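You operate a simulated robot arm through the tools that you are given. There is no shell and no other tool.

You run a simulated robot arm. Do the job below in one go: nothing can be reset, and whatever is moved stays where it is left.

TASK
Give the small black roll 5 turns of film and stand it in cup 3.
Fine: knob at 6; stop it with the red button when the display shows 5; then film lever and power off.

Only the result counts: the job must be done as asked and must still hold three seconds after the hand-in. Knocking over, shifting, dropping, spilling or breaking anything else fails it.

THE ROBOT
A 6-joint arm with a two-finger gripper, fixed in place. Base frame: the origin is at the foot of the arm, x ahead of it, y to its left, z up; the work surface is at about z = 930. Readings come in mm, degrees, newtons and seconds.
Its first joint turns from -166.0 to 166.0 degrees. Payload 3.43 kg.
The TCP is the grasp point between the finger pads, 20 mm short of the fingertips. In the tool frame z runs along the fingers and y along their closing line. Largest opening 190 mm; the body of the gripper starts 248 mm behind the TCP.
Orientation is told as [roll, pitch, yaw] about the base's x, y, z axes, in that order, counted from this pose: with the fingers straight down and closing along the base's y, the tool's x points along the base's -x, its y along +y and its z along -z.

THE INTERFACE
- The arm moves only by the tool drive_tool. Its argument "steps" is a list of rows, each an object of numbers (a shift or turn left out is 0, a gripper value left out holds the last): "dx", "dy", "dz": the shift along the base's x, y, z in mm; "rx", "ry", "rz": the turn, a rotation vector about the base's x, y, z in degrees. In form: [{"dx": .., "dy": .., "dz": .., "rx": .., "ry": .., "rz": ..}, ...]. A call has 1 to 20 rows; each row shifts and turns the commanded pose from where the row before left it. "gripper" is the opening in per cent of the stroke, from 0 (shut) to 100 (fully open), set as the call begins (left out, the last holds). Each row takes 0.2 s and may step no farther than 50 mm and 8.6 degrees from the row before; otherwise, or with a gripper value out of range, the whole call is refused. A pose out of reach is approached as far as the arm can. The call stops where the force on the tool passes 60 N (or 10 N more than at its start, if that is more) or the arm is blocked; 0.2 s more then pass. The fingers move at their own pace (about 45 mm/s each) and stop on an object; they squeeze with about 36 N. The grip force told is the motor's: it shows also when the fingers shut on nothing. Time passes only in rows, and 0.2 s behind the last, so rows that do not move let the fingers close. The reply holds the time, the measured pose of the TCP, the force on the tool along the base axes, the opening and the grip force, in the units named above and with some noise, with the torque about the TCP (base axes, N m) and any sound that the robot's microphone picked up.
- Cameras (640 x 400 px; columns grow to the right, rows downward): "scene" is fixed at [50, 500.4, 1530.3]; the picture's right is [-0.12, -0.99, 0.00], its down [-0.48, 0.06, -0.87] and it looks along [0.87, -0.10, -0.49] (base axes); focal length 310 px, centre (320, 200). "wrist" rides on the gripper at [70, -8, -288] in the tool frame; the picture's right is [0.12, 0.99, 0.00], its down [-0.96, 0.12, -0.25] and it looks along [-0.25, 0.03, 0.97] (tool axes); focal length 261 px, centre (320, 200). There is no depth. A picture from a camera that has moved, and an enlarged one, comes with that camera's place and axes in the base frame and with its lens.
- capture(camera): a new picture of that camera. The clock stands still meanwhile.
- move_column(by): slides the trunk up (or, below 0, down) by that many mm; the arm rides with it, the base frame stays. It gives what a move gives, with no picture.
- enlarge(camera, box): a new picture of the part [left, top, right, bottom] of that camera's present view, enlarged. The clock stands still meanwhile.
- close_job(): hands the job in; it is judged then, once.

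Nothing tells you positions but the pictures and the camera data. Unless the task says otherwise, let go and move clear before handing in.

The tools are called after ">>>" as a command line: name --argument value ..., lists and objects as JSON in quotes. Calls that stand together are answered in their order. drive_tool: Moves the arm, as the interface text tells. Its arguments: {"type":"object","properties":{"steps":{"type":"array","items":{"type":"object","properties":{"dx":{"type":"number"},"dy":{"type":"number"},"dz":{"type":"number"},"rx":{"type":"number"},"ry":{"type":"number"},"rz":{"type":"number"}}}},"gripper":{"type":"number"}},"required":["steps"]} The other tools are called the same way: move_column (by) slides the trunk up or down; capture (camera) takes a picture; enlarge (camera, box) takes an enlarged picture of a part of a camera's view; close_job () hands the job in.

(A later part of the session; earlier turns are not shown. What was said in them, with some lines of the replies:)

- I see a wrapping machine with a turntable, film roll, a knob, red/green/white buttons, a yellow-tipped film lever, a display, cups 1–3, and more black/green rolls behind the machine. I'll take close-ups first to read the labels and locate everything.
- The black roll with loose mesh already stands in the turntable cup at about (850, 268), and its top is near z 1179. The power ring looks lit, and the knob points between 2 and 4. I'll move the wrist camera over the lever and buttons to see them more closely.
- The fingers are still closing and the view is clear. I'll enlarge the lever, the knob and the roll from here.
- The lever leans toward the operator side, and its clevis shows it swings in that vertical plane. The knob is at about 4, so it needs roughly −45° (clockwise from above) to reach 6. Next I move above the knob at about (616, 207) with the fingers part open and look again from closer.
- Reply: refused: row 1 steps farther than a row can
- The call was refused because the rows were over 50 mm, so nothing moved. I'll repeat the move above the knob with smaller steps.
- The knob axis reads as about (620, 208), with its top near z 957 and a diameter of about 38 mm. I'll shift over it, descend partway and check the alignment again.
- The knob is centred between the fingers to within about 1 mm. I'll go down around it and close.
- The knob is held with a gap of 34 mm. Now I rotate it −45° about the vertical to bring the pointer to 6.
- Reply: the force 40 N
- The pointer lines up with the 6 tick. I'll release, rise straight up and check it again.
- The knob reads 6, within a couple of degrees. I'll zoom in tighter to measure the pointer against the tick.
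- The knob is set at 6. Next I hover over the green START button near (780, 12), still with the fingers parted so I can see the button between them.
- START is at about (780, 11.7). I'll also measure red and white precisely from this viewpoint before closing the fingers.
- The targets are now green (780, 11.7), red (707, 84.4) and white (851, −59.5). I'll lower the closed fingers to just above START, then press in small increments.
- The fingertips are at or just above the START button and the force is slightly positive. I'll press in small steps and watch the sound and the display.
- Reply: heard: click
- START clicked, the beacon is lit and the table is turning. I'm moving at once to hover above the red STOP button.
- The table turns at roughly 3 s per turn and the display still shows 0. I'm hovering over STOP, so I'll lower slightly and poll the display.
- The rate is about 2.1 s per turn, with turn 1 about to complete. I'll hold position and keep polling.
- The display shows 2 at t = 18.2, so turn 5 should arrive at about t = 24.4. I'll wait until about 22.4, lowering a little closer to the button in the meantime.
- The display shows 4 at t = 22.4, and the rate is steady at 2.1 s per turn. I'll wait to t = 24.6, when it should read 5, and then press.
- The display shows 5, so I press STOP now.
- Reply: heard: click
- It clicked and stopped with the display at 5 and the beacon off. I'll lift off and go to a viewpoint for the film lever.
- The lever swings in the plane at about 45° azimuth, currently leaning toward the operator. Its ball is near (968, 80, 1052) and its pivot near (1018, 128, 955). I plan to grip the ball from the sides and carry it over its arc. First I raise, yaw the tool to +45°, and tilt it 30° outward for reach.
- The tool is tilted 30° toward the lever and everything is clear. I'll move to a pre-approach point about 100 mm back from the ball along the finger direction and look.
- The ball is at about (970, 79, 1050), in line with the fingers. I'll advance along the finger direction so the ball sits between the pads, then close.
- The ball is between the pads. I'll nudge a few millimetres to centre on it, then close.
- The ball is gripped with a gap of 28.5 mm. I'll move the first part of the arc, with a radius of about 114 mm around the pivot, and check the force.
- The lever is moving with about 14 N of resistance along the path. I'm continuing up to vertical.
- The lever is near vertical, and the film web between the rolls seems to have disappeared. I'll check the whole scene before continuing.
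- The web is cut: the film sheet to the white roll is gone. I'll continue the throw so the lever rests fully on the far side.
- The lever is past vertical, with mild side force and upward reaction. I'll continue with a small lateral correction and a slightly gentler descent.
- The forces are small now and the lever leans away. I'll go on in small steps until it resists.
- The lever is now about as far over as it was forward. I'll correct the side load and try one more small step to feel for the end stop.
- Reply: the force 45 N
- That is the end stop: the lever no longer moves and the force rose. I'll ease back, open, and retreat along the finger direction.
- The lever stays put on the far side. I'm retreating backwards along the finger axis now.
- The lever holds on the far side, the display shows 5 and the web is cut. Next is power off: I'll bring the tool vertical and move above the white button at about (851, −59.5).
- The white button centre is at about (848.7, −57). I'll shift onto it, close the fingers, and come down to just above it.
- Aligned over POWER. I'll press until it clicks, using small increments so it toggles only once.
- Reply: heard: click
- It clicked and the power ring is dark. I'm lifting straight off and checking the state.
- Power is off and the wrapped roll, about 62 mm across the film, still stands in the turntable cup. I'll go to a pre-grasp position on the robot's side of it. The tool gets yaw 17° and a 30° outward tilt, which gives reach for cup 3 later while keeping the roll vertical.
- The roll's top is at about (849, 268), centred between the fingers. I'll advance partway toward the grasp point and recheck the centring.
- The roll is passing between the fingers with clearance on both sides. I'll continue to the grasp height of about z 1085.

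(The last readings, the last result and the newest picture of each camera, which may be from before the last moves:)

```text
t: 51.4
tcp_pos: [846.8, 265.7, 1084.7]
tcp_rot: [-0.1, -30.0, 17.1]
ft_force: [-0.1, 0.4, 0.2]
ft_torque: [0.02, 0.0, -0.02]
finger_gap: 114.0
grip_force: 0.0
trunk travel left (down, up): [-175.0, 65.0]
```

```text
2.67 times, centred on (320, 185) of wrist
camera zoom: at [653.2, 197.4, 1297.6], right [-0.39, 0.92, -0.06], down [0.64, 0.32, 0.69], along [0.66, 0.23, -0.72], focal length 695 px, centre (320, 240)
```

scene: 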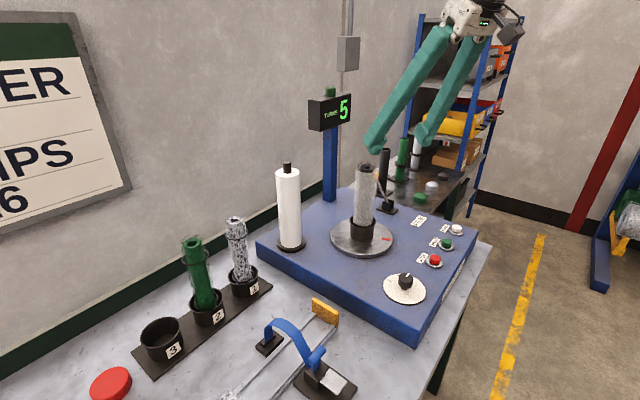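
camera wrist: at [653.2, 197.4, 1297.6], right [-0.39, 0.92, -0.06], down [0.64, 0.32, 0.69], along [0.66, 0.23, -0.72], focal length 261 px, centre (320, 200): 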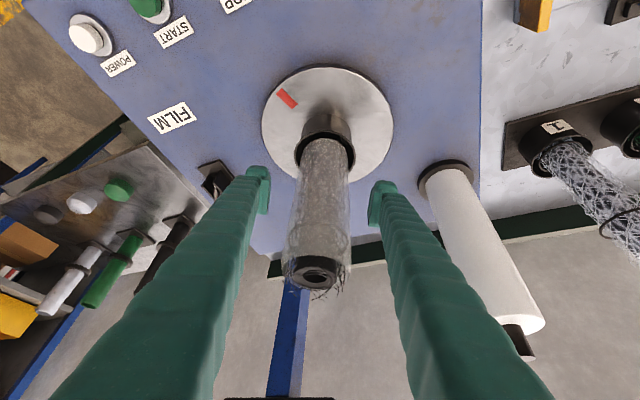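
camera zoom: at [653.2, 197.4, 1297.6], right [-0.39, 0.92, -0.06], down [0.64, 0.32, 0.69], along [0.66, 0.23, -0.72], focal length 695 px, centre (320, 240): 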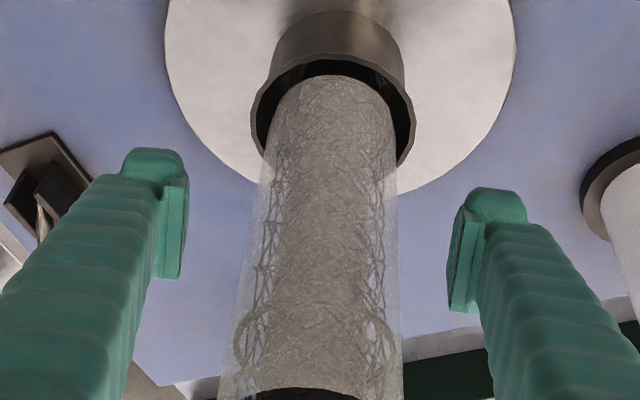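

The roll sits about 3 mm off toward one finger. I'll centre it and close gently.

>>> drive_tool --steps '[{"dx": -0.9, "dy": 2.9}, {}]'

>>> drive_tool --steps '[{}, {}, {}, {}, {}]' --gripper 0

>>> capture --camera "wrist"

>>> enlarge --camera "scene" --box '[310, 130, 430, 260]'

```text
t: 52.0
tcp_pos: [844.9, 269.3, 1084.8]
tcp_rot: [0.0, -30.1, 16.9]
ft_force: [-0.6, -0.7, -0.6]
ft_torque: [-0.01, 0.0, -0.02]
finger_gap: 114.3
grip_force: 0.1
trunk travel left (down, up): [-175.0, 65.0]
```

```text
t: 53.2
tcp_pos: [845.9, 267.9, 1085.3]
tcp_rot: [0.1, -30.1, 17.1]
ft_force: [0.7, -0.8, -0.3]
ft_torque: [-0.03, -0.04, -0.03]
finger_gap: 55.3
grip_force: 36.0
trunk travel left (down, up): [-175.0, 65.0]
```

```text
taken
camera wrist: at [651.8, 199.9, 1298.1], right [-0.39, 0.92, -0.06], down [0.64, 0.32, 0.7], along [0.66, 0.23, -0.72], focal length 261 px, centre (320, 200)
```

wrist: 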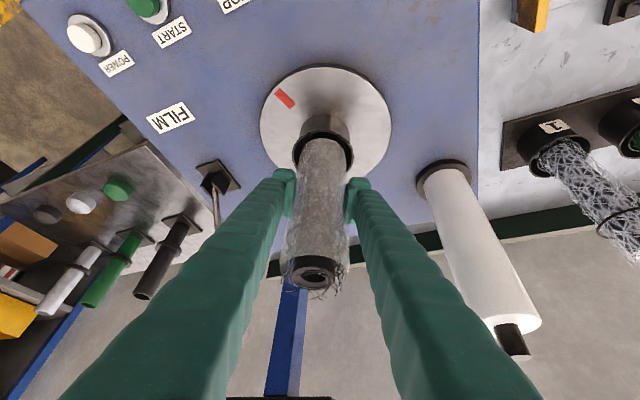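

```text
3.08 times, centred on (370, 195) of scene
camera zoom: at [50.0, 500.4, 1530.3], right [-0.12, -0.99, 0.0], down [-0.48, 0.06, -0.87], along [0.87, -0.1, -0.49], focal length 954 px, centre (166, 215)
```

zoom: 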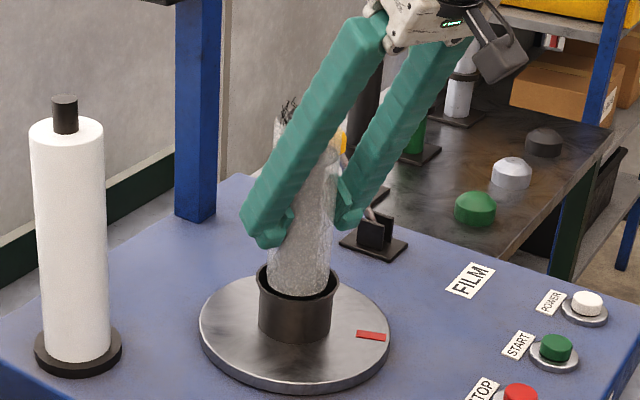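

The roll is held with a gap of 55 mm and 36 N. I'll lift straight up a little first to check the hold, then fully out of the cup.

>>> drive_tool --steps '[{"dz": 8}, {"dz": 12}, {"dz": 20}]'

>>> enlarge --camera "scene" --box '[310, 130, 430, 260]'

```text
t: 54.0
tcp_pos: [844.8, 268.7, 1125.6]
tcp_rot: [0.0, -30.0, 17.0]
ft_force: [0.1, 0.5, -2.7]
ft_torque: [-0.01, 0.03, 0.01]
finger_gap: 55.3
grip_force: 36.1
trunk travel left (down, up): [-175.0, 65.0]
```

```text
3.08 times, centred on (370, 195) of scene
camera zoom: at [50.0, 500.4, 1530.3], right [-0.12, -0.99, 0.0], down [-0.48, 0.06, -0.87], along [0.87, -0.1, -0.49], focal length 954 px, centre (166, 215)
```

zoom: 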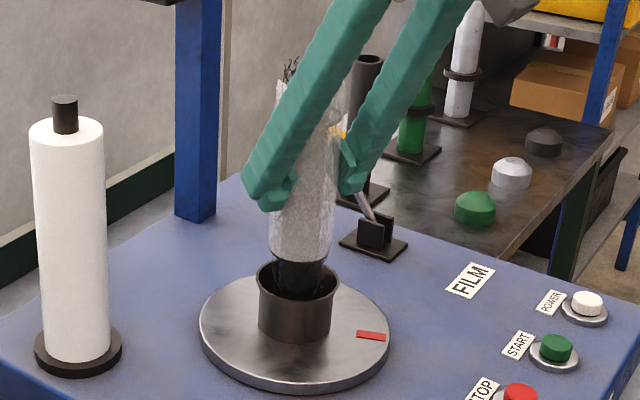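

The hold is good, with about 2.5 N of weight, and the film rises with it. I'll lift further to clear the cup.

>>> drive_tool --steps '[{"dz": 25}, {"dz": 25}, {"dz": 25}, {"dz": 20}, {}]'

>>> capture --camera "scene"

>>> capture --camera "wrist"

>>> enlarge --camera "scene" --box '[310, 100, 430, 230]'

```text
t: 55.2
tcp_pos: [845.0, 268.6, 1219.4]
tcp_rot: [0.0, -30.1, 17.0]
ft_force: [-0.5, 0.1, -3.0]
ft_torque: [-0.01, -0.01, 0.0]
finger_gap: 55.1
grip_force: 35.7
trunk travel left (down, up): [-175.0, 65.0]
```

```text
taken
```

scene: 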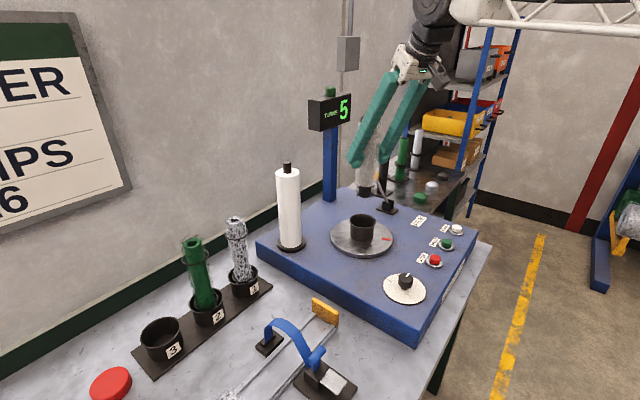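

```text
taken
camera wrist: at [651.7, 199.7, 1433.0], right [-0.39, 0.92, -0.06], down [0.65, 0.32, 0.69], along [0.66, 0.23, -0.72], focal length 261 px, centre (320, 200)
```

wrist: 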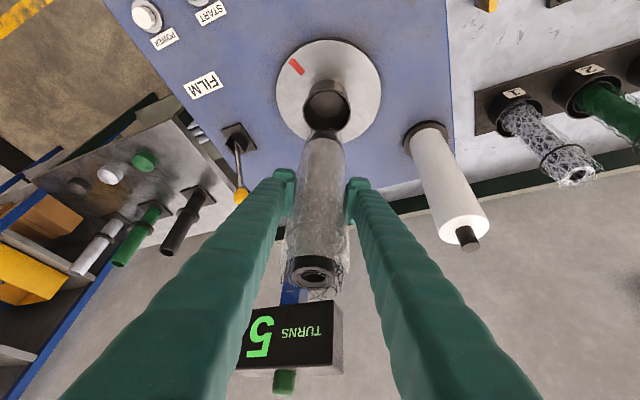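

```text
3.08 times, centred on (370, 165) of scene
camera zoom: at [50.0, 500.4, 1530.3], right [-0.12, -0.99, 0.0], down [-0.48, 0.06, -0.87], along [0.87, -0.1, -0.49], focal length 954 px, centre (166, 308)
```

zoom: 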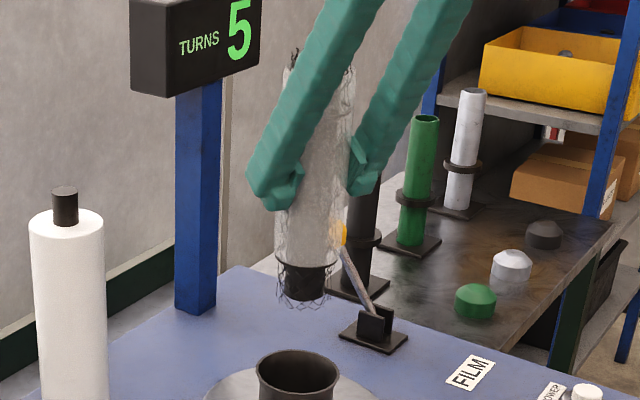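

The roll is fully out: its bottom is about 139 mm below the TCP, at z ≈ 1080. I'll carry it back toward the robot first, then around to cup 3, staying well clear of the white film roll and the rolls in cups 1 and 2.

>>> drive_tool --steps '[{"dx": -20}, {"dx": -30}, {"dx": -30}, {"dx": -30}, {"dx": -30}, {"dx": -28, "dy": 8, "rz": 2}, {"dx": -20, "dy": 22, "rz": 4}, {"dx": -14, "dy": 27, "rz": 4}, {"dx": -14, "dy": 27, "rz": 4}, {"dx": -14, "dy": 27, "rz": 4}, {"dx": -14, "dy": 27, "rz": 4}, {"dx": -14, "dy": 27, "rz": 4}, {"dx": -14, "dy": 27, "rz": 4}, {"dx": -14, "dy": 27, "rz": 4}, {}]'

>>> capture --camera "scene"

>>> capture --camera "wrist"

```text
t: 58.4
tcp_pos: [558.9, 486.5, 1218.9]
tcp_rot: [0.1, -29.9, 51.1]
ft_force: [0.2, 0.5, -2.3]
ft_torque: [0.02, 0.02, 0.01]
finger_gap: 55.1
grip_force: 36.4
trunk travel left (down, up): [-175.0, 65.0]
```

```text
taken
```

scene: 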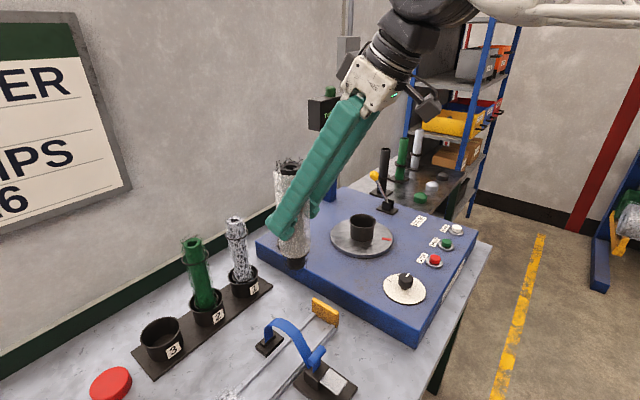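

```text
taken
camera wrist: at [436.6, 322.1, 1432.7], right [-0.84, 0.54, -0.06], down [0.36, 0.62, 0.69], along [0.42, 0.56, -0.72], focal length 261 px, centre (320, 200)
```

wrist: 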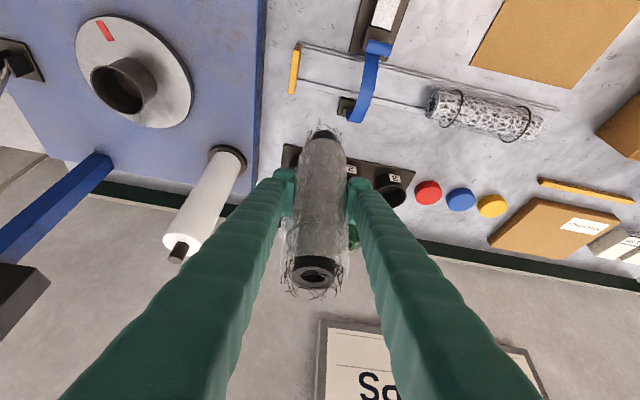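

The roll hangs vertical and steady. I'll continue toward cup 3, staying on the robot side of the cup rack.

>>> drive_tool --steps '[{"dx": -9, "dy": 26, "rz": 4}, {"dx": -9, "dy": 26, "rz": 4}, {"dx": -9, "dy": 26, "rz": 4}, {"dx": -9, "dy": 26, "rz": 4}, {"dx": -9, "dy": 26, "rz": 4}, {"dx": -9, "dy": 26, "rz": 4}, {"dx": -8, "dy": 26, "rz": 4}, {"dx": -4, "dy": 26, "rz": 4}, {}]'

>>> capture --camera "scene"

>>> capture --camera "wrist"

```text
t: 60.4
tcp_pos: [492.4, 695.8, 1219.1]
tcp_rot: [-0.1, -30.0, 83.1]
ft_force: [0.3, 1.3, -3.4]
ft_torque: [-0.02, 0.0, -0.02]
finger_gap: 54.9
grip_force: 35.7
trunk travel left (down, up): [-175.0, 65.0]
```

```text
taken
```

scene: 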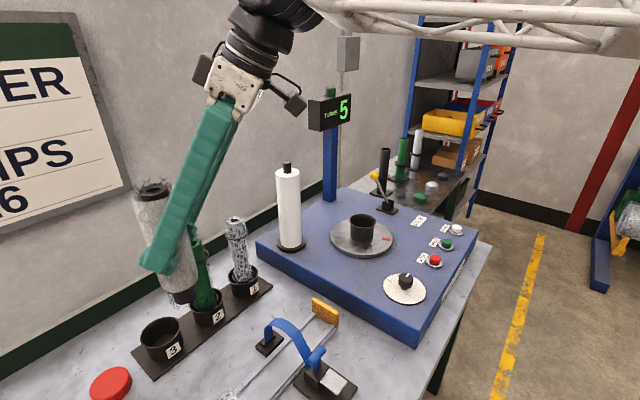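

```text
taken
camera wrist: at [476.8, 490.8, 1433.5], right [-1.0, 0.02, -0.06], down [-0.03, 0.72, 0.69], along [0.06, 0.7, -0.72], focal length 261 px, centre (320, 200)
```

wrist: 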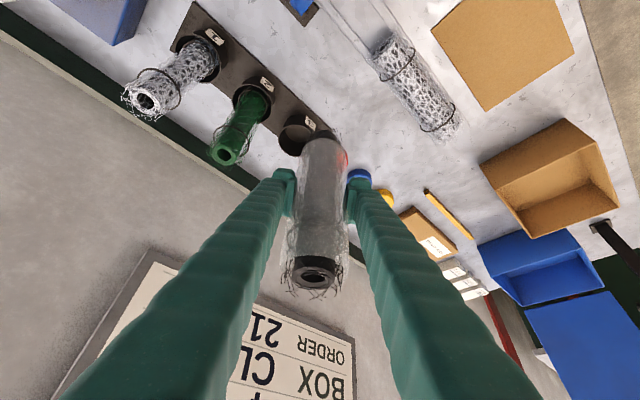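

I'm near cup 3. I'll zoom in on it from both cameras to fix its position precisely.

>>> enlarge --camera "wrist" --box '[220, 80, 360, 180]'

>>> enlarge --camera "scene" --box '[120, 300, 220, 390]'

>>> enlarge --camera "scene" --box '[110, 160, 260, 330]'

```text
4.00 times, centred on (290, 130) of wrist
camera zoom: at [476.8, 490.8, 1433.5], right [-1.0, 0.02, -0.06], down [-0.03, 0.72, 0.69], along [0.06, 0.7, -0.72], focal length 1043 px, centre (440, 480)
```

zoom: 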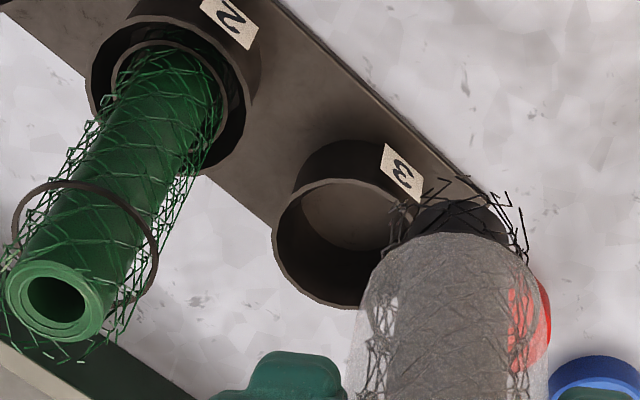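

```text
4.44 times, centred on (170, 345) of scene
camera zoom: at [50.0, 500.4, 1530.3], right [-0.12, -0.99, 0.0], down [-0.48, 0.06, -0.87], along [0.87, -0.1, -0.49], focal length 1378 px, centre (987, -444)
```

zoom: 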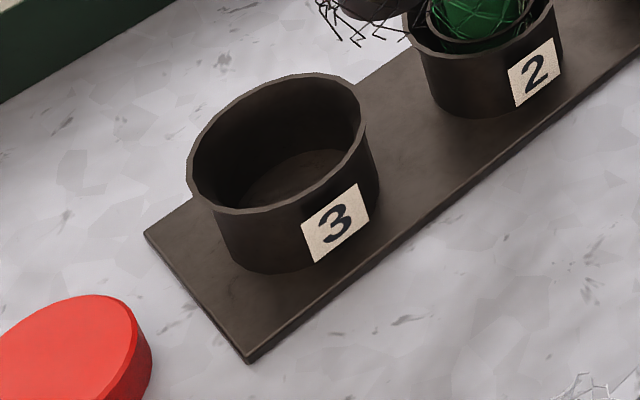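

```text
2.35 times, centred on (185, 245) of scene
camera zoom: at [50.0, 500.4, 1530.3], right [-0.12, -0.99, 0.0], down [-0.48, 0.06, -0.87], along [0.87, -0.1, -0.49], focal length 730 px, centre (638, 94)
```

zoom: 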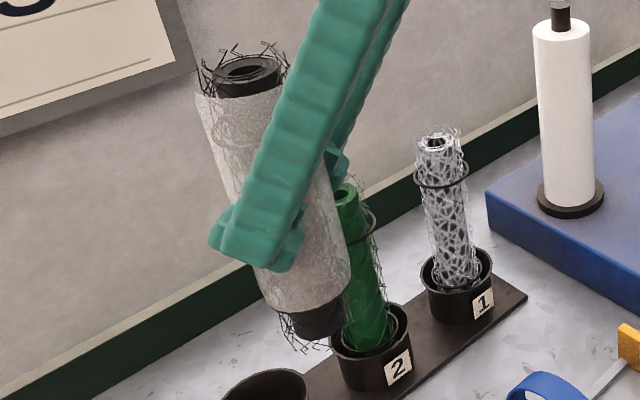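

Cup 3's rim centre comes out near (571, 813) at about z 905, and the roll axis is a few mm outward of the TCP. I'll bring the roll above the cup at height and then check the alignment from both cameras.

>>> drive_tool --steps '[{"dx": 15.6, "dy": 22.6}, {"dx": 15.6, "dy": 22.6}, {"dx": 15.6, "dy": 22.6}, {"dx": 15.6, "dy": 22.6}, {"dx": 15.6, "dy": 22.6}, {"dz": -20}, {"dz": -25}, {"dz": -25}, {}, {}]'

>>> capture --camera "wrist"

>>> enlarge --camera "wrist" --box '[240, 60, 400, 180]'

>>> enlarge --camera "scene" --box '[100, 240, 240, 390]'

```text
t: 62.6
tcp_pos: [571.2, 808.0, 1149.5]
tcp_rot: [-0.1, -30.0, 82.9]
ft_force: [-0.6, 0.1, -2.7]
ft_torque: [0.0, -0.02, 0.0]
finger_gap: 55.0
grip_force: 35.8
trunk travel left (down, up): [-175.0, 65.0]
```

```text
taken
camera wrist: at [554.0, 602.8, 1363.1], right [-1.0, 0.02, -0.06], down [-0.03, 0.72, 0.69], along [0.06, 0.7, -0.72], focal length 261 px, centre (320, 200)
```

wrist: 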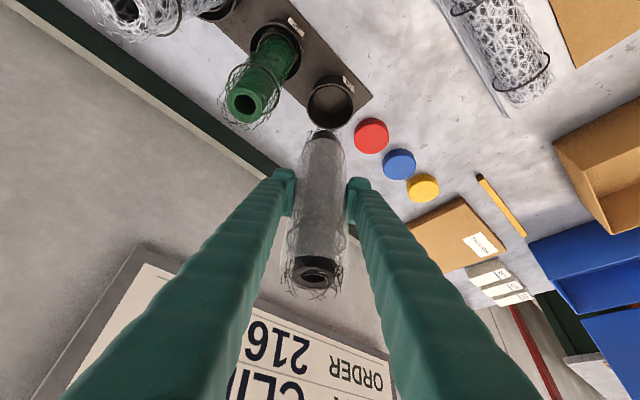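

```text
3.33 times, centred on (320, 120) of wrist
camera zoom: at [554.0, 602.8, 1363.1], right [-1.0, 0.02, -0.06], down [-0.03, 0.72, 0.69], along [0.06, 0.7, -0.72], focal length 869 px, centre (320, 467)
```

zoom: 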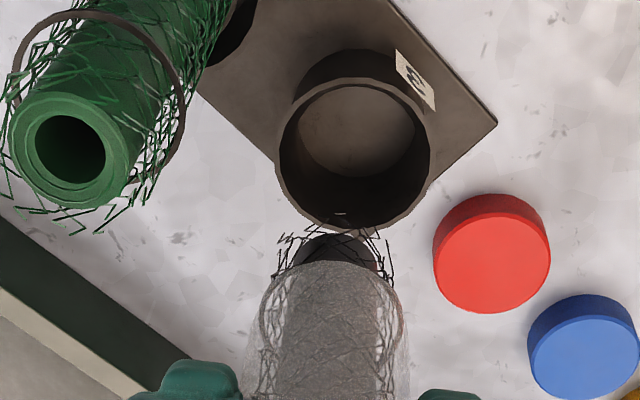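

```text
2.67 times, centred on (170, 315) of scene
camera zoom: at [50.0, 500.4, 1530.3], right [-0.12, -0.99, 0.0], down [-0.48, 0.06, -0.87], along [0.87, -0.1, -0.49], focal length 827 px, centre (720, -107)
```

zoom: 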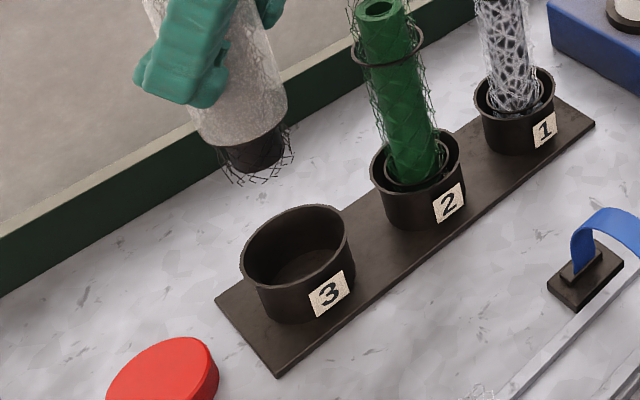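

Cup 3 is at about (567, 810.5) with its rim near z 908, and the roll needs a shift of roughly 3 mm in −x. I'll correct that and descend until the roll's bottom is just above the rim, then check again.

>>> drive_tool --steps '[{"dx": -3, "dy": 0.4}, {"dz": -25}, {"dz": -25}, {"dz": -25}, {}, {}]'

>>> enlarge --camera "wrist" --box '[240, 80, 400, 200]'

>>> enlarge --camera "scene" --box '[100, 240, 240, 390]'

```text
t: 64.0
tcp_pos: [568.2, 807.7, 1074.6]
tcp_rot: [0.0, -30.0, 83.0]
ft_force: [0.0, -1.0, -2.1]
ft_torque: [0.0, -0.01, -0.03]
finger_gap: 55.0
grip_force: 36.0
trunk travel left (down, up): [-175.0, 65.0]
```

```text
3.33 times, centred on (320, 140) of wrist
camera zoom: at [551.4, 602.9, 1288.3], right [-1.0, 0.02, -0.06], down [-0.03, 0.72, 0.69], along [0.06, 0.7, -0.72], focal length 869 px, centre (320, 400)
```

zoom: 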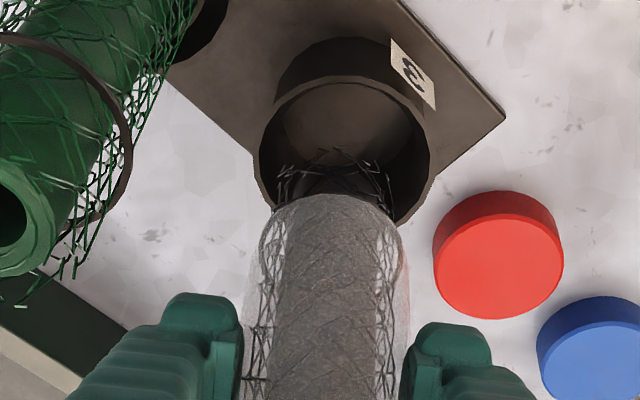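

```text
2.67 times, centred on (170, 315) of scene
camera zoom: at [50.0, 500.4, 1530.3], right [-0.12, -0.99, 0.0], down [-0.48, 0.06, -0.87], along [0.87, -0.1, -0.49], focal length 827 px, centre (720, -107)
```

zoom: 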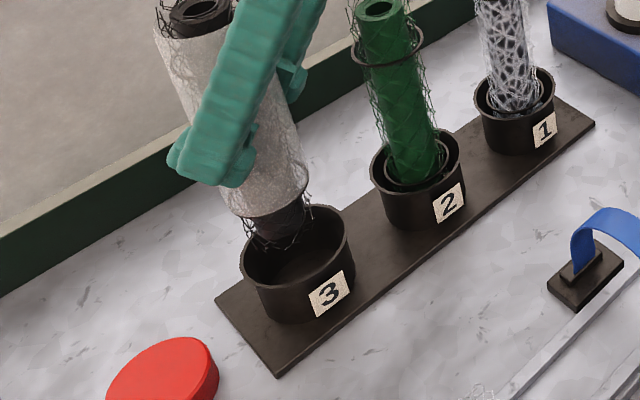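

The roll bottom sits just above the rim. I'll zoom in to check its tilt and centring before going into the cup.

>>> enlarge --camera "scene" --box '[140, 290, 210, 360]'

>>> enlarge --camera "wrist" --box '[280, 90, 370, 160]'

>>> enlarge --camera "scene" --box '[100, 210, 220, 330]'

>>> capture --camera "wrist"

```text
5.71 times, centred on (175, 325) of scene
camera zoom: at [50.0, 500.4, 1530.3], right [-0.12, -0.99, 0.0], down [-0.48, 0.06, -0.87], along [0.87, -0.1, -0.49], focal length 1772 px, centre (1149, -514)
```

zoom: 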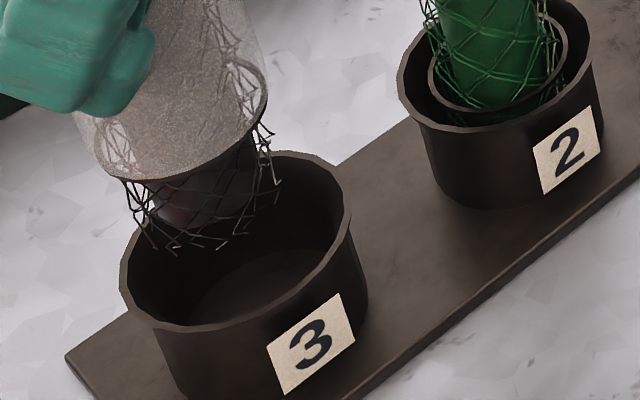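

```text
5.71 times, centred on (325, 125) of wrist
camera zoom: at [551.4, 602.9, 1288.3], right [-1.0, 0.02, -0.06], down [-0.03, 0.72, 0.69], along [0.06, 0.7, -0.72], focal length 1489 px, centre (291, 629)
```

zoom: 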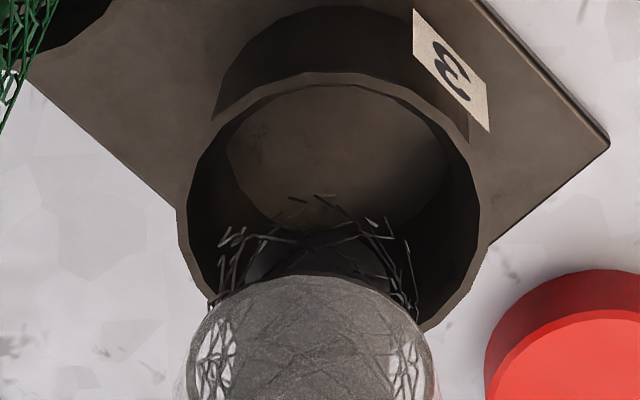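

```text
3.33 times, centred on (160, 270) of scene
camera zoom: at [50.0, 500.4, 1530.3], right [-0.12, -0.99, 0.0], down [-0.48, 0.06, -0.87], along [0.87, -0.1, -0.49], focal length 1034 px, centre (853, -33)
```

zoom: 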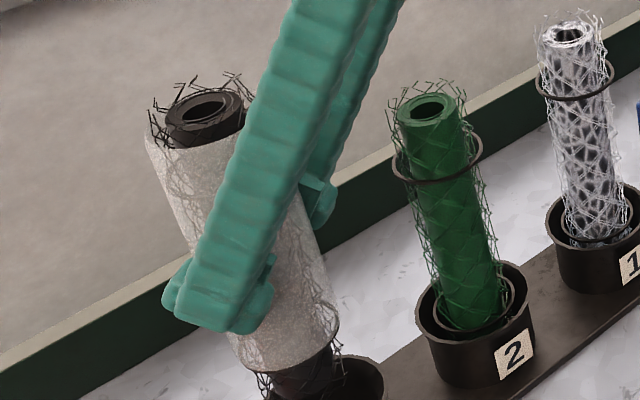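

```text
taken
camera wrist: at [551.4, 602.9, 1288.3], right [-1.0, 0.02, -0.06], down [-0.03, 0.72, 0.69], along [0.06, 0.7, -0.72], focal length 261 px, centre (320, 200)
```

wrist: 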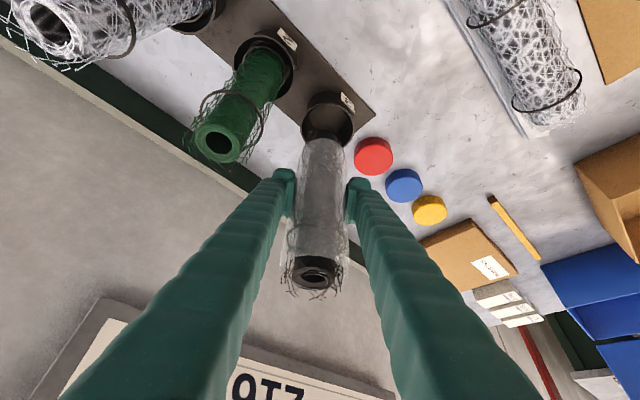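

The roll's lower end is about 5 mm beyond the cup centre in +y, though still inside the rim. I'll correct and descend in stages while watching the force.

>>> drive_tool --steps '[{"dx": -1.5, "dy": -4.5}, {"dz": -15}, {"dz": -15}, {"dz": -10}, {}]'

>>> enlarge --camera "scene" --box '[100, 270, 220, 380]'

>>> enlarge --camera "wrist" --box '[280, 90, 370, 160]'

```text
t: 65.2
tcp_pos: [566.6, 804.0, 1033.8]
tcp_rot: [0.0, -30.0, 83.0]
ft_force: [0.1, 0.6, -2.9]
ft_torque: [-0.02, 0.0, 0.03]
finger_gap: 55.0
grip_force: 36.4
trunk travel left (down, up): [-175.0, 65.0]
```

```text
3.64 times, centred on (160, 325) of scene
camera zoom: at [50.0, 500.4, 1530.3], right [-0.12, -0.99, 0.0], down [-0.48, 0.06, -0.87], along [0.87, -0.1, -0.49], focal length 1128 px, centre (902, -254)
```

zoom: 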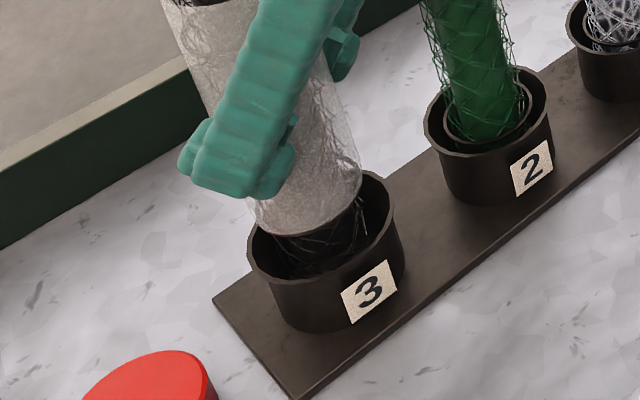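

```text
5.71 times, centred on (325, 125) of wrist
camera zoom: at [550.0, 599.3, 1248.0], right [-1.0, 0.02, -0.06], down [-0.03, 0.72, 0.69], along [0.06, 0.7, -0.72], focal length 1489 px, centre (291, 629)
```

zoom: 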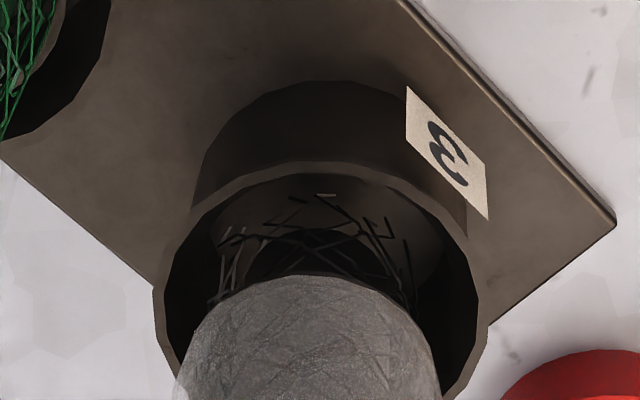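

The roll's lower end is inside the cup. I'll shift 2 mm more toward the centre and continue down, watching for contact with the floor.

>>> drive_tool --steps '[{"dy": -2, "dz": -8}, {"dz": -10}, {"dz": -5}, {}]'

>>> enlarge --camera "scene" --box '[100, 270, 220, 380]'

>>> enlarge --camera "wrist" --box '[280, 90, 370, 160]'

```text
t: 66.2
tcp_pos: [565.6, 802.0, 1011.9]
tcp_rot: [0.0, -30.0, 83.0]
ft_force: [0.8, -1.4, -2.8]
ft_torque: [-0.03, -0.05, 0.01]
finger_gap: 55.0
grip_force: 36.2
trunk travel left (down, up): [-175.0, 65.0]
```

```text
3.64 times, centred on (160, 325) of scene
camera zoom: at [50.0, 500.4, 1530.3], right [-0.12, -0.99, 0.0], down [-0.48, 0.06, -0.87], along [0.87, -0.1, -0.49], focal length 1128 px, centre (902, -254)
```

zoom: 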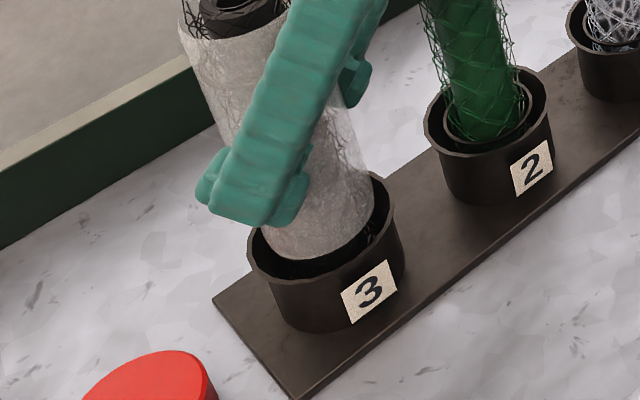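

```text
5.71 times, centred on (325, 125) of wrist
camera zoom: at [550.0, 597.1, 1224.7], right [-1.0, 0.02, -0.06], down [-0.03, 0.72, 0.69], along [0.06, 0.7, -0.72], focal length 1489 px, centre (291, 629)
```

zoom: 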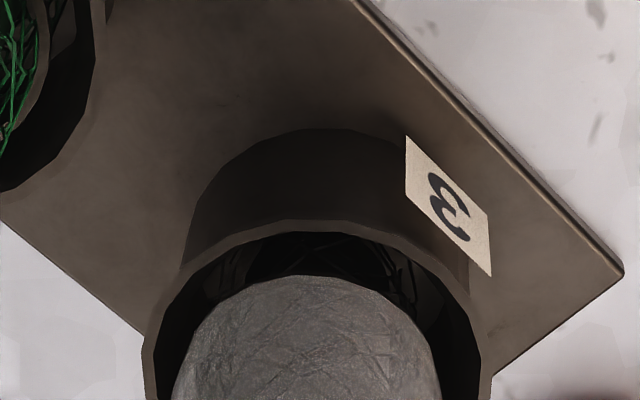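

The roll is well inside and nearly centred. I'll shift 2 mm in −x and keep lowering in small steps until the force shows the floor.

>>> drive_tool --steps '[{"dx": -2, "dz": -4}, {"dz": -4}]'

>>> drive_tool --steps '[{"dz": -3}, {"dz": -3}]'

```text
t: 66.8
tcp_pos: [564.5, 802.3, 1005.6]
tcp_rot: [-0.1, -30.1, 83.1]
ft_force: [0.4, -0.5, 9.5]
ft_torque: [0.02, 0.32, 0.02]
finger_gap: 54.7
grip_force: 36.2
trunk travel left (down, up): [-175.0, 65.0]
```

```text
t: 67.4
tcp_pos: [564.2, 801.7, 1000.0]
tcp_rot: [-0.2, -30.2, 83.0]
ft_force: [2.2, -1.1, 30.3]
ft_torque: [0.41, 0.2, 0.17]
finger_gap: 55.2
grip_force: 36.2
trunk travel left (down, up): [-175.0, 65.0]
```

Contact began at TCP z ≈ 1006 and the force rose to 30 N, which fits the cup floor. I'll ease up a little and inspect before releasing.

>>> drive_tool --steps '[{"dz": 4}, {}]'

>>> enlarge --camera "scene" --box '[100, 270, 220, 380]'

>>> enlarge --camera "scene" --box '[110, 200, 270, 370]'

>>> enlarge --camera "wrist" --box '[260, 80, 380, 180]'

>>> capture --camera "wrist"

```text
t: 68.0
tcp_pos: [564.1, 801.9, 1000.4]
tcp_rot: [0.0, -29.9, 83.1]
ft_force: [4.2, 1.1, 9.4]
ft_torque: [0.39, -0.21, -0.1]
finger_gap: 55.1
grip_force: 36.3
trunk travel left (down, up): [-175.0, 65.0]
```

```text
3.64 times, centred on (160, 325) of scene
camera zoom: at [50.0, 500.4, 1530.3], right [-0.12, -0.99, 0.0], down [-0.48, 0.06, -0.87], along [0.87, -0.1, -0.49], focal length 1128 px, centre (902, -254)
```

zoom: 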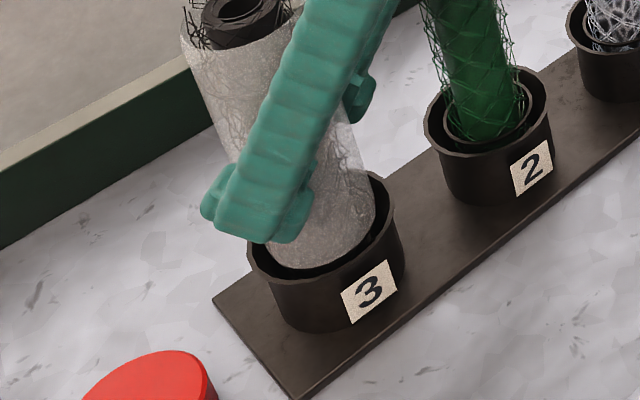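

```text
2.35 times, centred on (190, 285) of scene
camera zoom: at [50.0, 500.4, 1530.3], right [-0.12, -0.99, 0.0], down [-0.48, 0.06, -0.87], along [0.87, -0.1, -0.49], focal length 730 px, centre (626, 0)
```

zoom: 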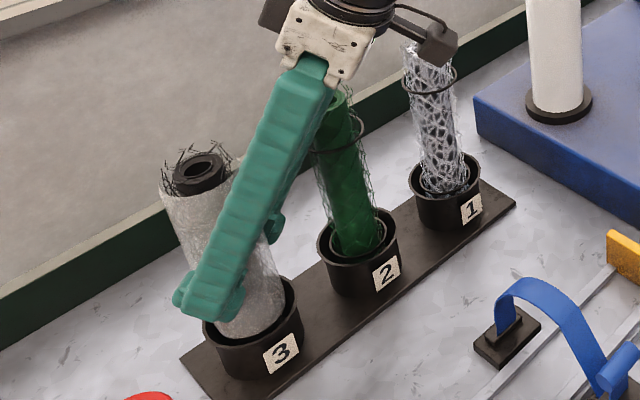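

```text
4.00 times, centred on (320, 130) of wrist
camera zoom: at [548.0, 596.9, 1214.1], right [-1.0, 0.02, -0.06], down [-0.03, 0.72, 0.69], along [0.06, 0.69, -0.72], focal length 1043 px, centre (320, 480)
```

zoom: 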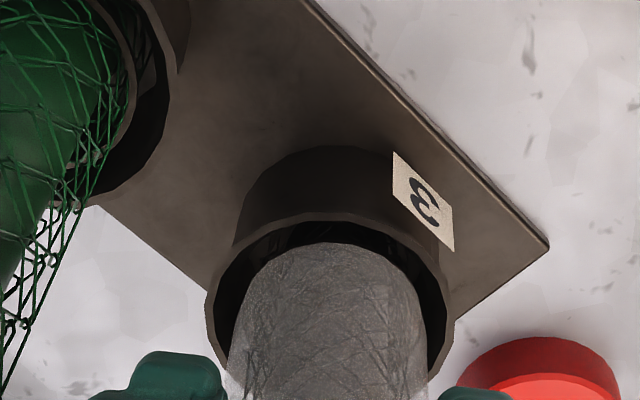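

```text
taken
camera wrist: at [548.0, 596.9, 1214.1], right [-1.0, 0.02, -0.06], down [-0.03, 0.72, 0.69], along [0.06, 0.69, -0.72], focal length 261 px, centre (320, 200)
```

wrist: 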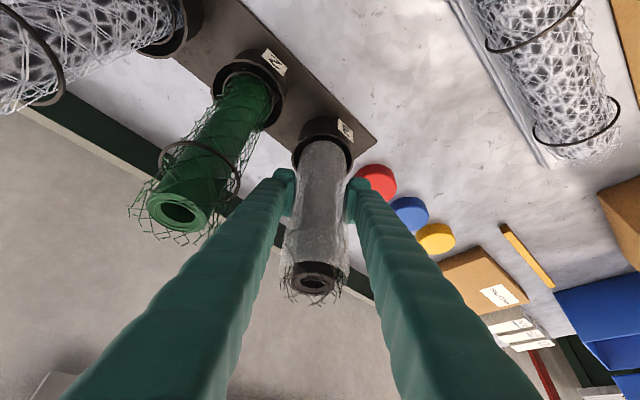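

The roll stands on the floor of cup 3 with the film clear of the rim, and it is nearly vertical. I'll relieve the remaining downward push and then open the fingers moderately.

>>> drive_tool --steps '[{"dz": 1.5}, {}]'

>>> drive_tool --steps '[{}, {}, {}, {}]' --gripper 45

>>> enlarge --camera "scene" --box '[110, 200, 270, 370]'

>>> capture --camera "wrist"

```text
t: 68.6
tcp_pos: [562.8, 803.3, 1001.8]
tcp_rot: [0.0, -29.9, 83.1]
ft_force: [-0.6, 0.4, -2.7]
ft_torque: [-0.03, 0.0, -0.01]
finger_gap: 54.8
grip_force: 36.2
trunk travel left (down, up): [-175.0, 65.0]
```

```text
t: 69.6
tcp_pos: [563.8, 802.0, 1002.4]
tcp_rot: [0.0, -30.1, 82.9]
ft_force: [-0.3, 1.3, 0.0]
ft_torque: [-0.01, 0.0, -0.03]
finger_gap: 85.5
grip_force: 0.1
trunk travel left (down, up): [-175.0, 65.0]
```

```text
2.35 times, centred on (190, 285) of scene
camera zoom: at [50.0, 500.4, 1530.3], right [-0.12, -0.99, 0.0], down [-0.48, 0.06, -0.87], along [0.87, -0.1, -0.49], focal length 730 px, centre (626, 0)
```

zoom: 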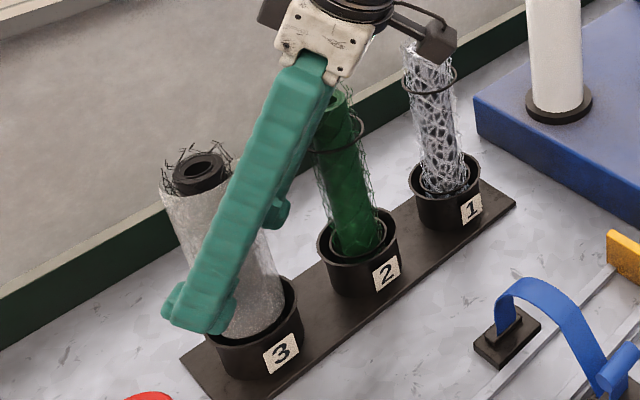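

```text
taken
camera wrist: at [547.9, 597.1, 1216.6], right [-1.0, 0.02, -0.06], down [-0.03, 0.72, 0.69], along [0.06, 0.7, -0.72], focal length 261 px, centre (320, 200)
```

wrist: 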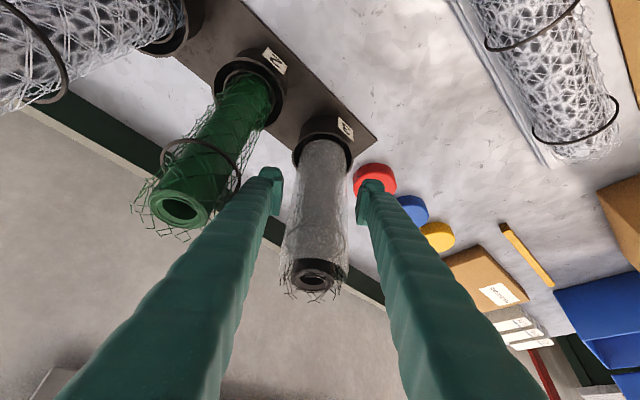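

The roll stands freely in cup 3. I'm retreating exactly along the finger axis, so the fingers sweep no new space near the green roll.

>>> drive_tool --steps '[{"dx": -1.2, "dy": -9.9, "dz": 17.3}, {"dx": -1.2, "dy": -9.9, "dz": 17.3}, {"dx": -2.4, "dy": -19.9, "dz": 34.6}, {"dx": -2.4, "dy": -19.9, "dz": 34.6}, {"dx": -2.4, "dy": -19.9, "dz": 34.6}, {"dx": -2.4, "dy": -19.9, "dz": 34.6}, {"dx": -2.4, "dy": -19.9, "dz": 34.6}, {}]'

>>> capture --camera "scene"

>>> enlarge --camera "scene" --box '[100, 200, 280, 390]'

>>> capture --camera "wrist"

```text
t: 71.4
tcp_pos: [550.2, 682.0, 1211.7]
tcp_rot: [-0.1, -30.0, 82.9]
ft_force: [0.6, 0.0, 0.0]
ft_torque: [0.02, -0.04, 0.0]
finger_gap: 85.4
grip_force: 0.1
trunk travel left (down, up): [-175.0, 65.0]
```

```text
taken
```

scene: 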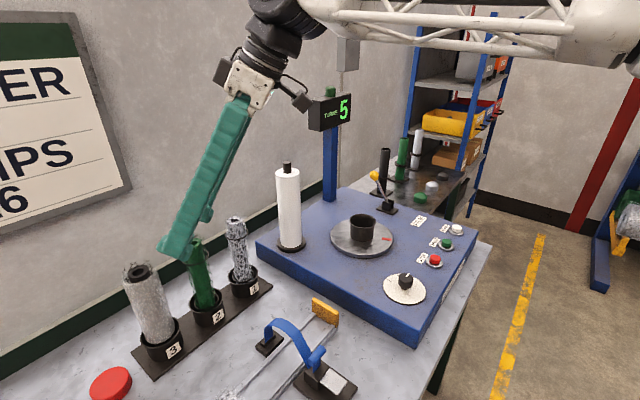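

```text
2.11 times, centred on (190, 295) of scene
camera zoom: at [50.0, 500.4, 1530.3], right [-0.12, -0.99, 0.0], down [-0.48, 0.06, -0.87], along [0.87, -0.1, -0.49], focal length 653 px, centre (594, 0)
```

zoom: 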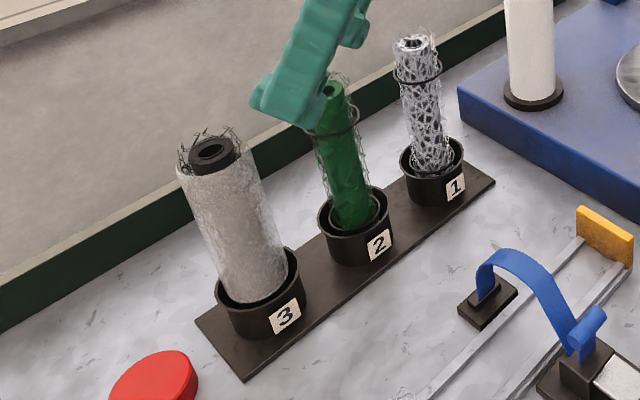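

```text
taken
camera wrist: at [533.5, 477.9, 1424.6], right [-1.0, 0.02, -0.06], down [-0.03, 0.72, 0.7], along [0.06, 0.7, -0.72], focal length 261 px, centre (320, 200)
```

wrist: 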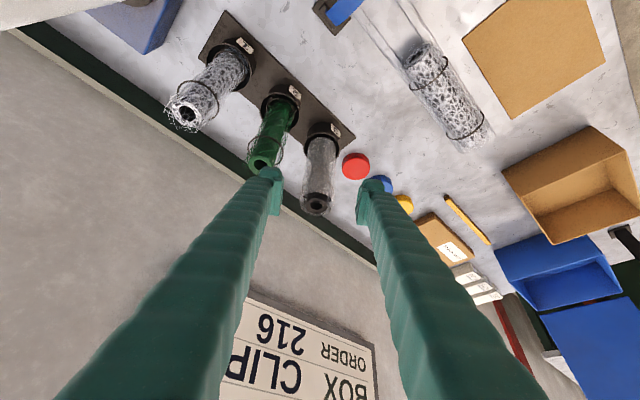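

The wrapped roll stands upright in cup 3, and the green and silver rolls are undisturbed. I'll move the arm farther clear and do a final check of the lever, knob and power button.

>>> drive_tool --steps '[{"dx": -5, "dy": -30, "dz": 10}, {"dx": -5, "dy": -40}, {"dx": -5, "dy": -40}, {"dx": -5, "dy": -40}, {}, {}, {}, {}, {}]'

>>> capture --camera "scene"

>>> enlarge --camera "scene" --box '[340, 160, 480, 310]'

>>> enlarge --camera "scene" --box '[100, 240, 220, 380]'

>>> enlarge --camera "scene" --box '[370, 260, 440, 310]'

```text
t: 73.4
tcp_pos: [530.4, 531.8, 1220.7]
tcp_rot: [0.1, -30.0, 83.0]
ft_force: [-0.2, 0.5, 0.3]
ft_torque: [-0.01, 0.02, -0.01]
finger_gap: 85.6
grip_force: 0.0
trunk travel left (down, up): [-175.0, 65.0]
```

```text
taken
```

scene: 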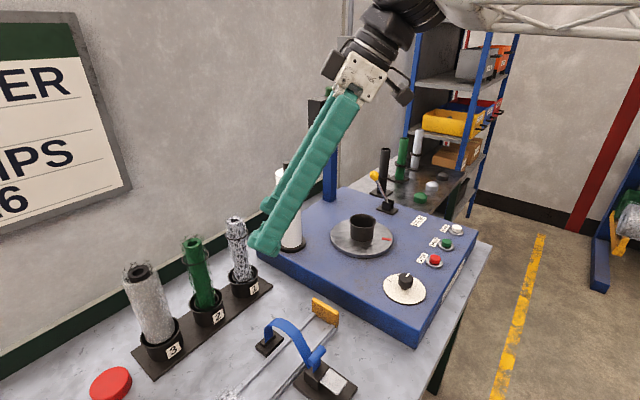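

```text
2.67 times, centred on (410, 235) of scene
camera zoom: at [50.0, 500.4, 1530.3], right [-0.12, -0.99, 0.0], down [-0.48, 0.06, -0.87], along [0.87, -0.1, -0.49], focal length 827 px, centre (80, 107)
```

zoom: 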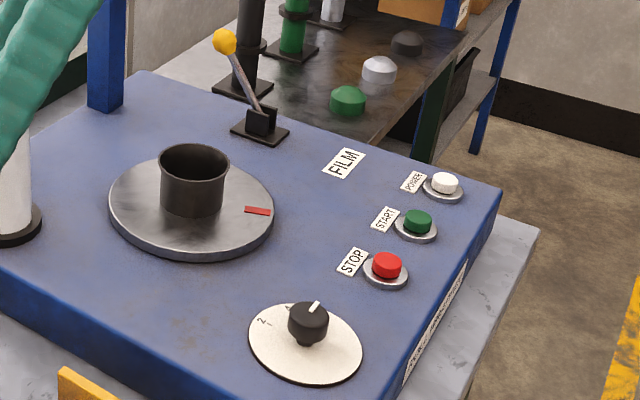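

```text
2.86 times, centred on (160, 310) of scene
camera zoom: at [50.0, 500.4, 1530.3], right [-0.12, -0.99, 0.0], down [-0.48, 0.06, -0.87], along [0.87, -0.1, -0.49], focal length 886 px, centre (777, -114)
```

zoom: 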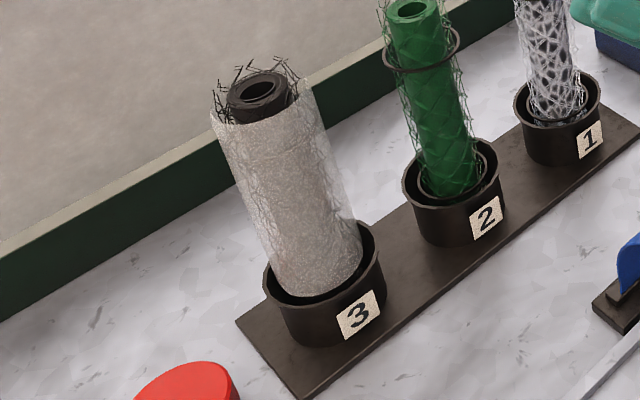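

```text
8.00 times, centred on (405, 285) of scene
camera zoom: at [50.0, 500.4, 1530.3], right [-0.12, -0.99, 0.0], down [-0.48, 0.06, -0.87], along [0.87, -0.1, -0.49], focal length 2481 px, centre (-360, -480)
```

zoom: 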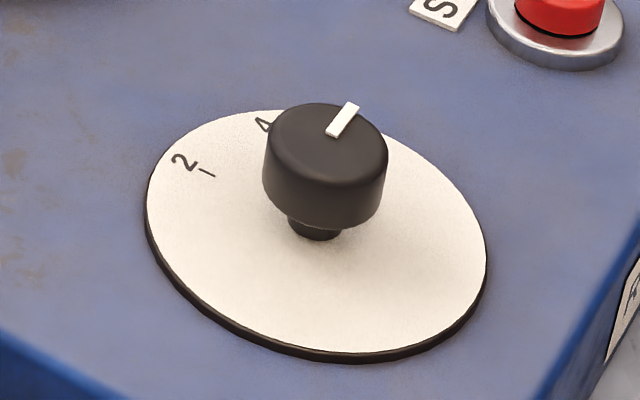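

The roll, wrapped with 5 turns, stands in cup 3. The knob is at 6, the lever is thrown, the power ring is dark, nothing else was moved, and the arm is clear. I'm handing in the job.

>>> close_job

```text
The job is handed in.
```

The small black roll has its 5 turns of film and stands upright in cup 3, and I've handed the job in; no verdict has come back.

- **Knob:** I turned it from 4 to 6; the pointer is within a degree or two of the mark.
- **Wrap:** I pressed the red button once the display showed 5. The table stopped with the display still at 5.
- **Film lever:** I pushed it fully over to its far stop. The film between the white roll and the black roll parted on the way.
- **Power:** off. The ring around the white button is dark, though the display still shows 5.

The final pictures show the other rolls and the rest of the bench where they were. The gripper is open and clear of everything.
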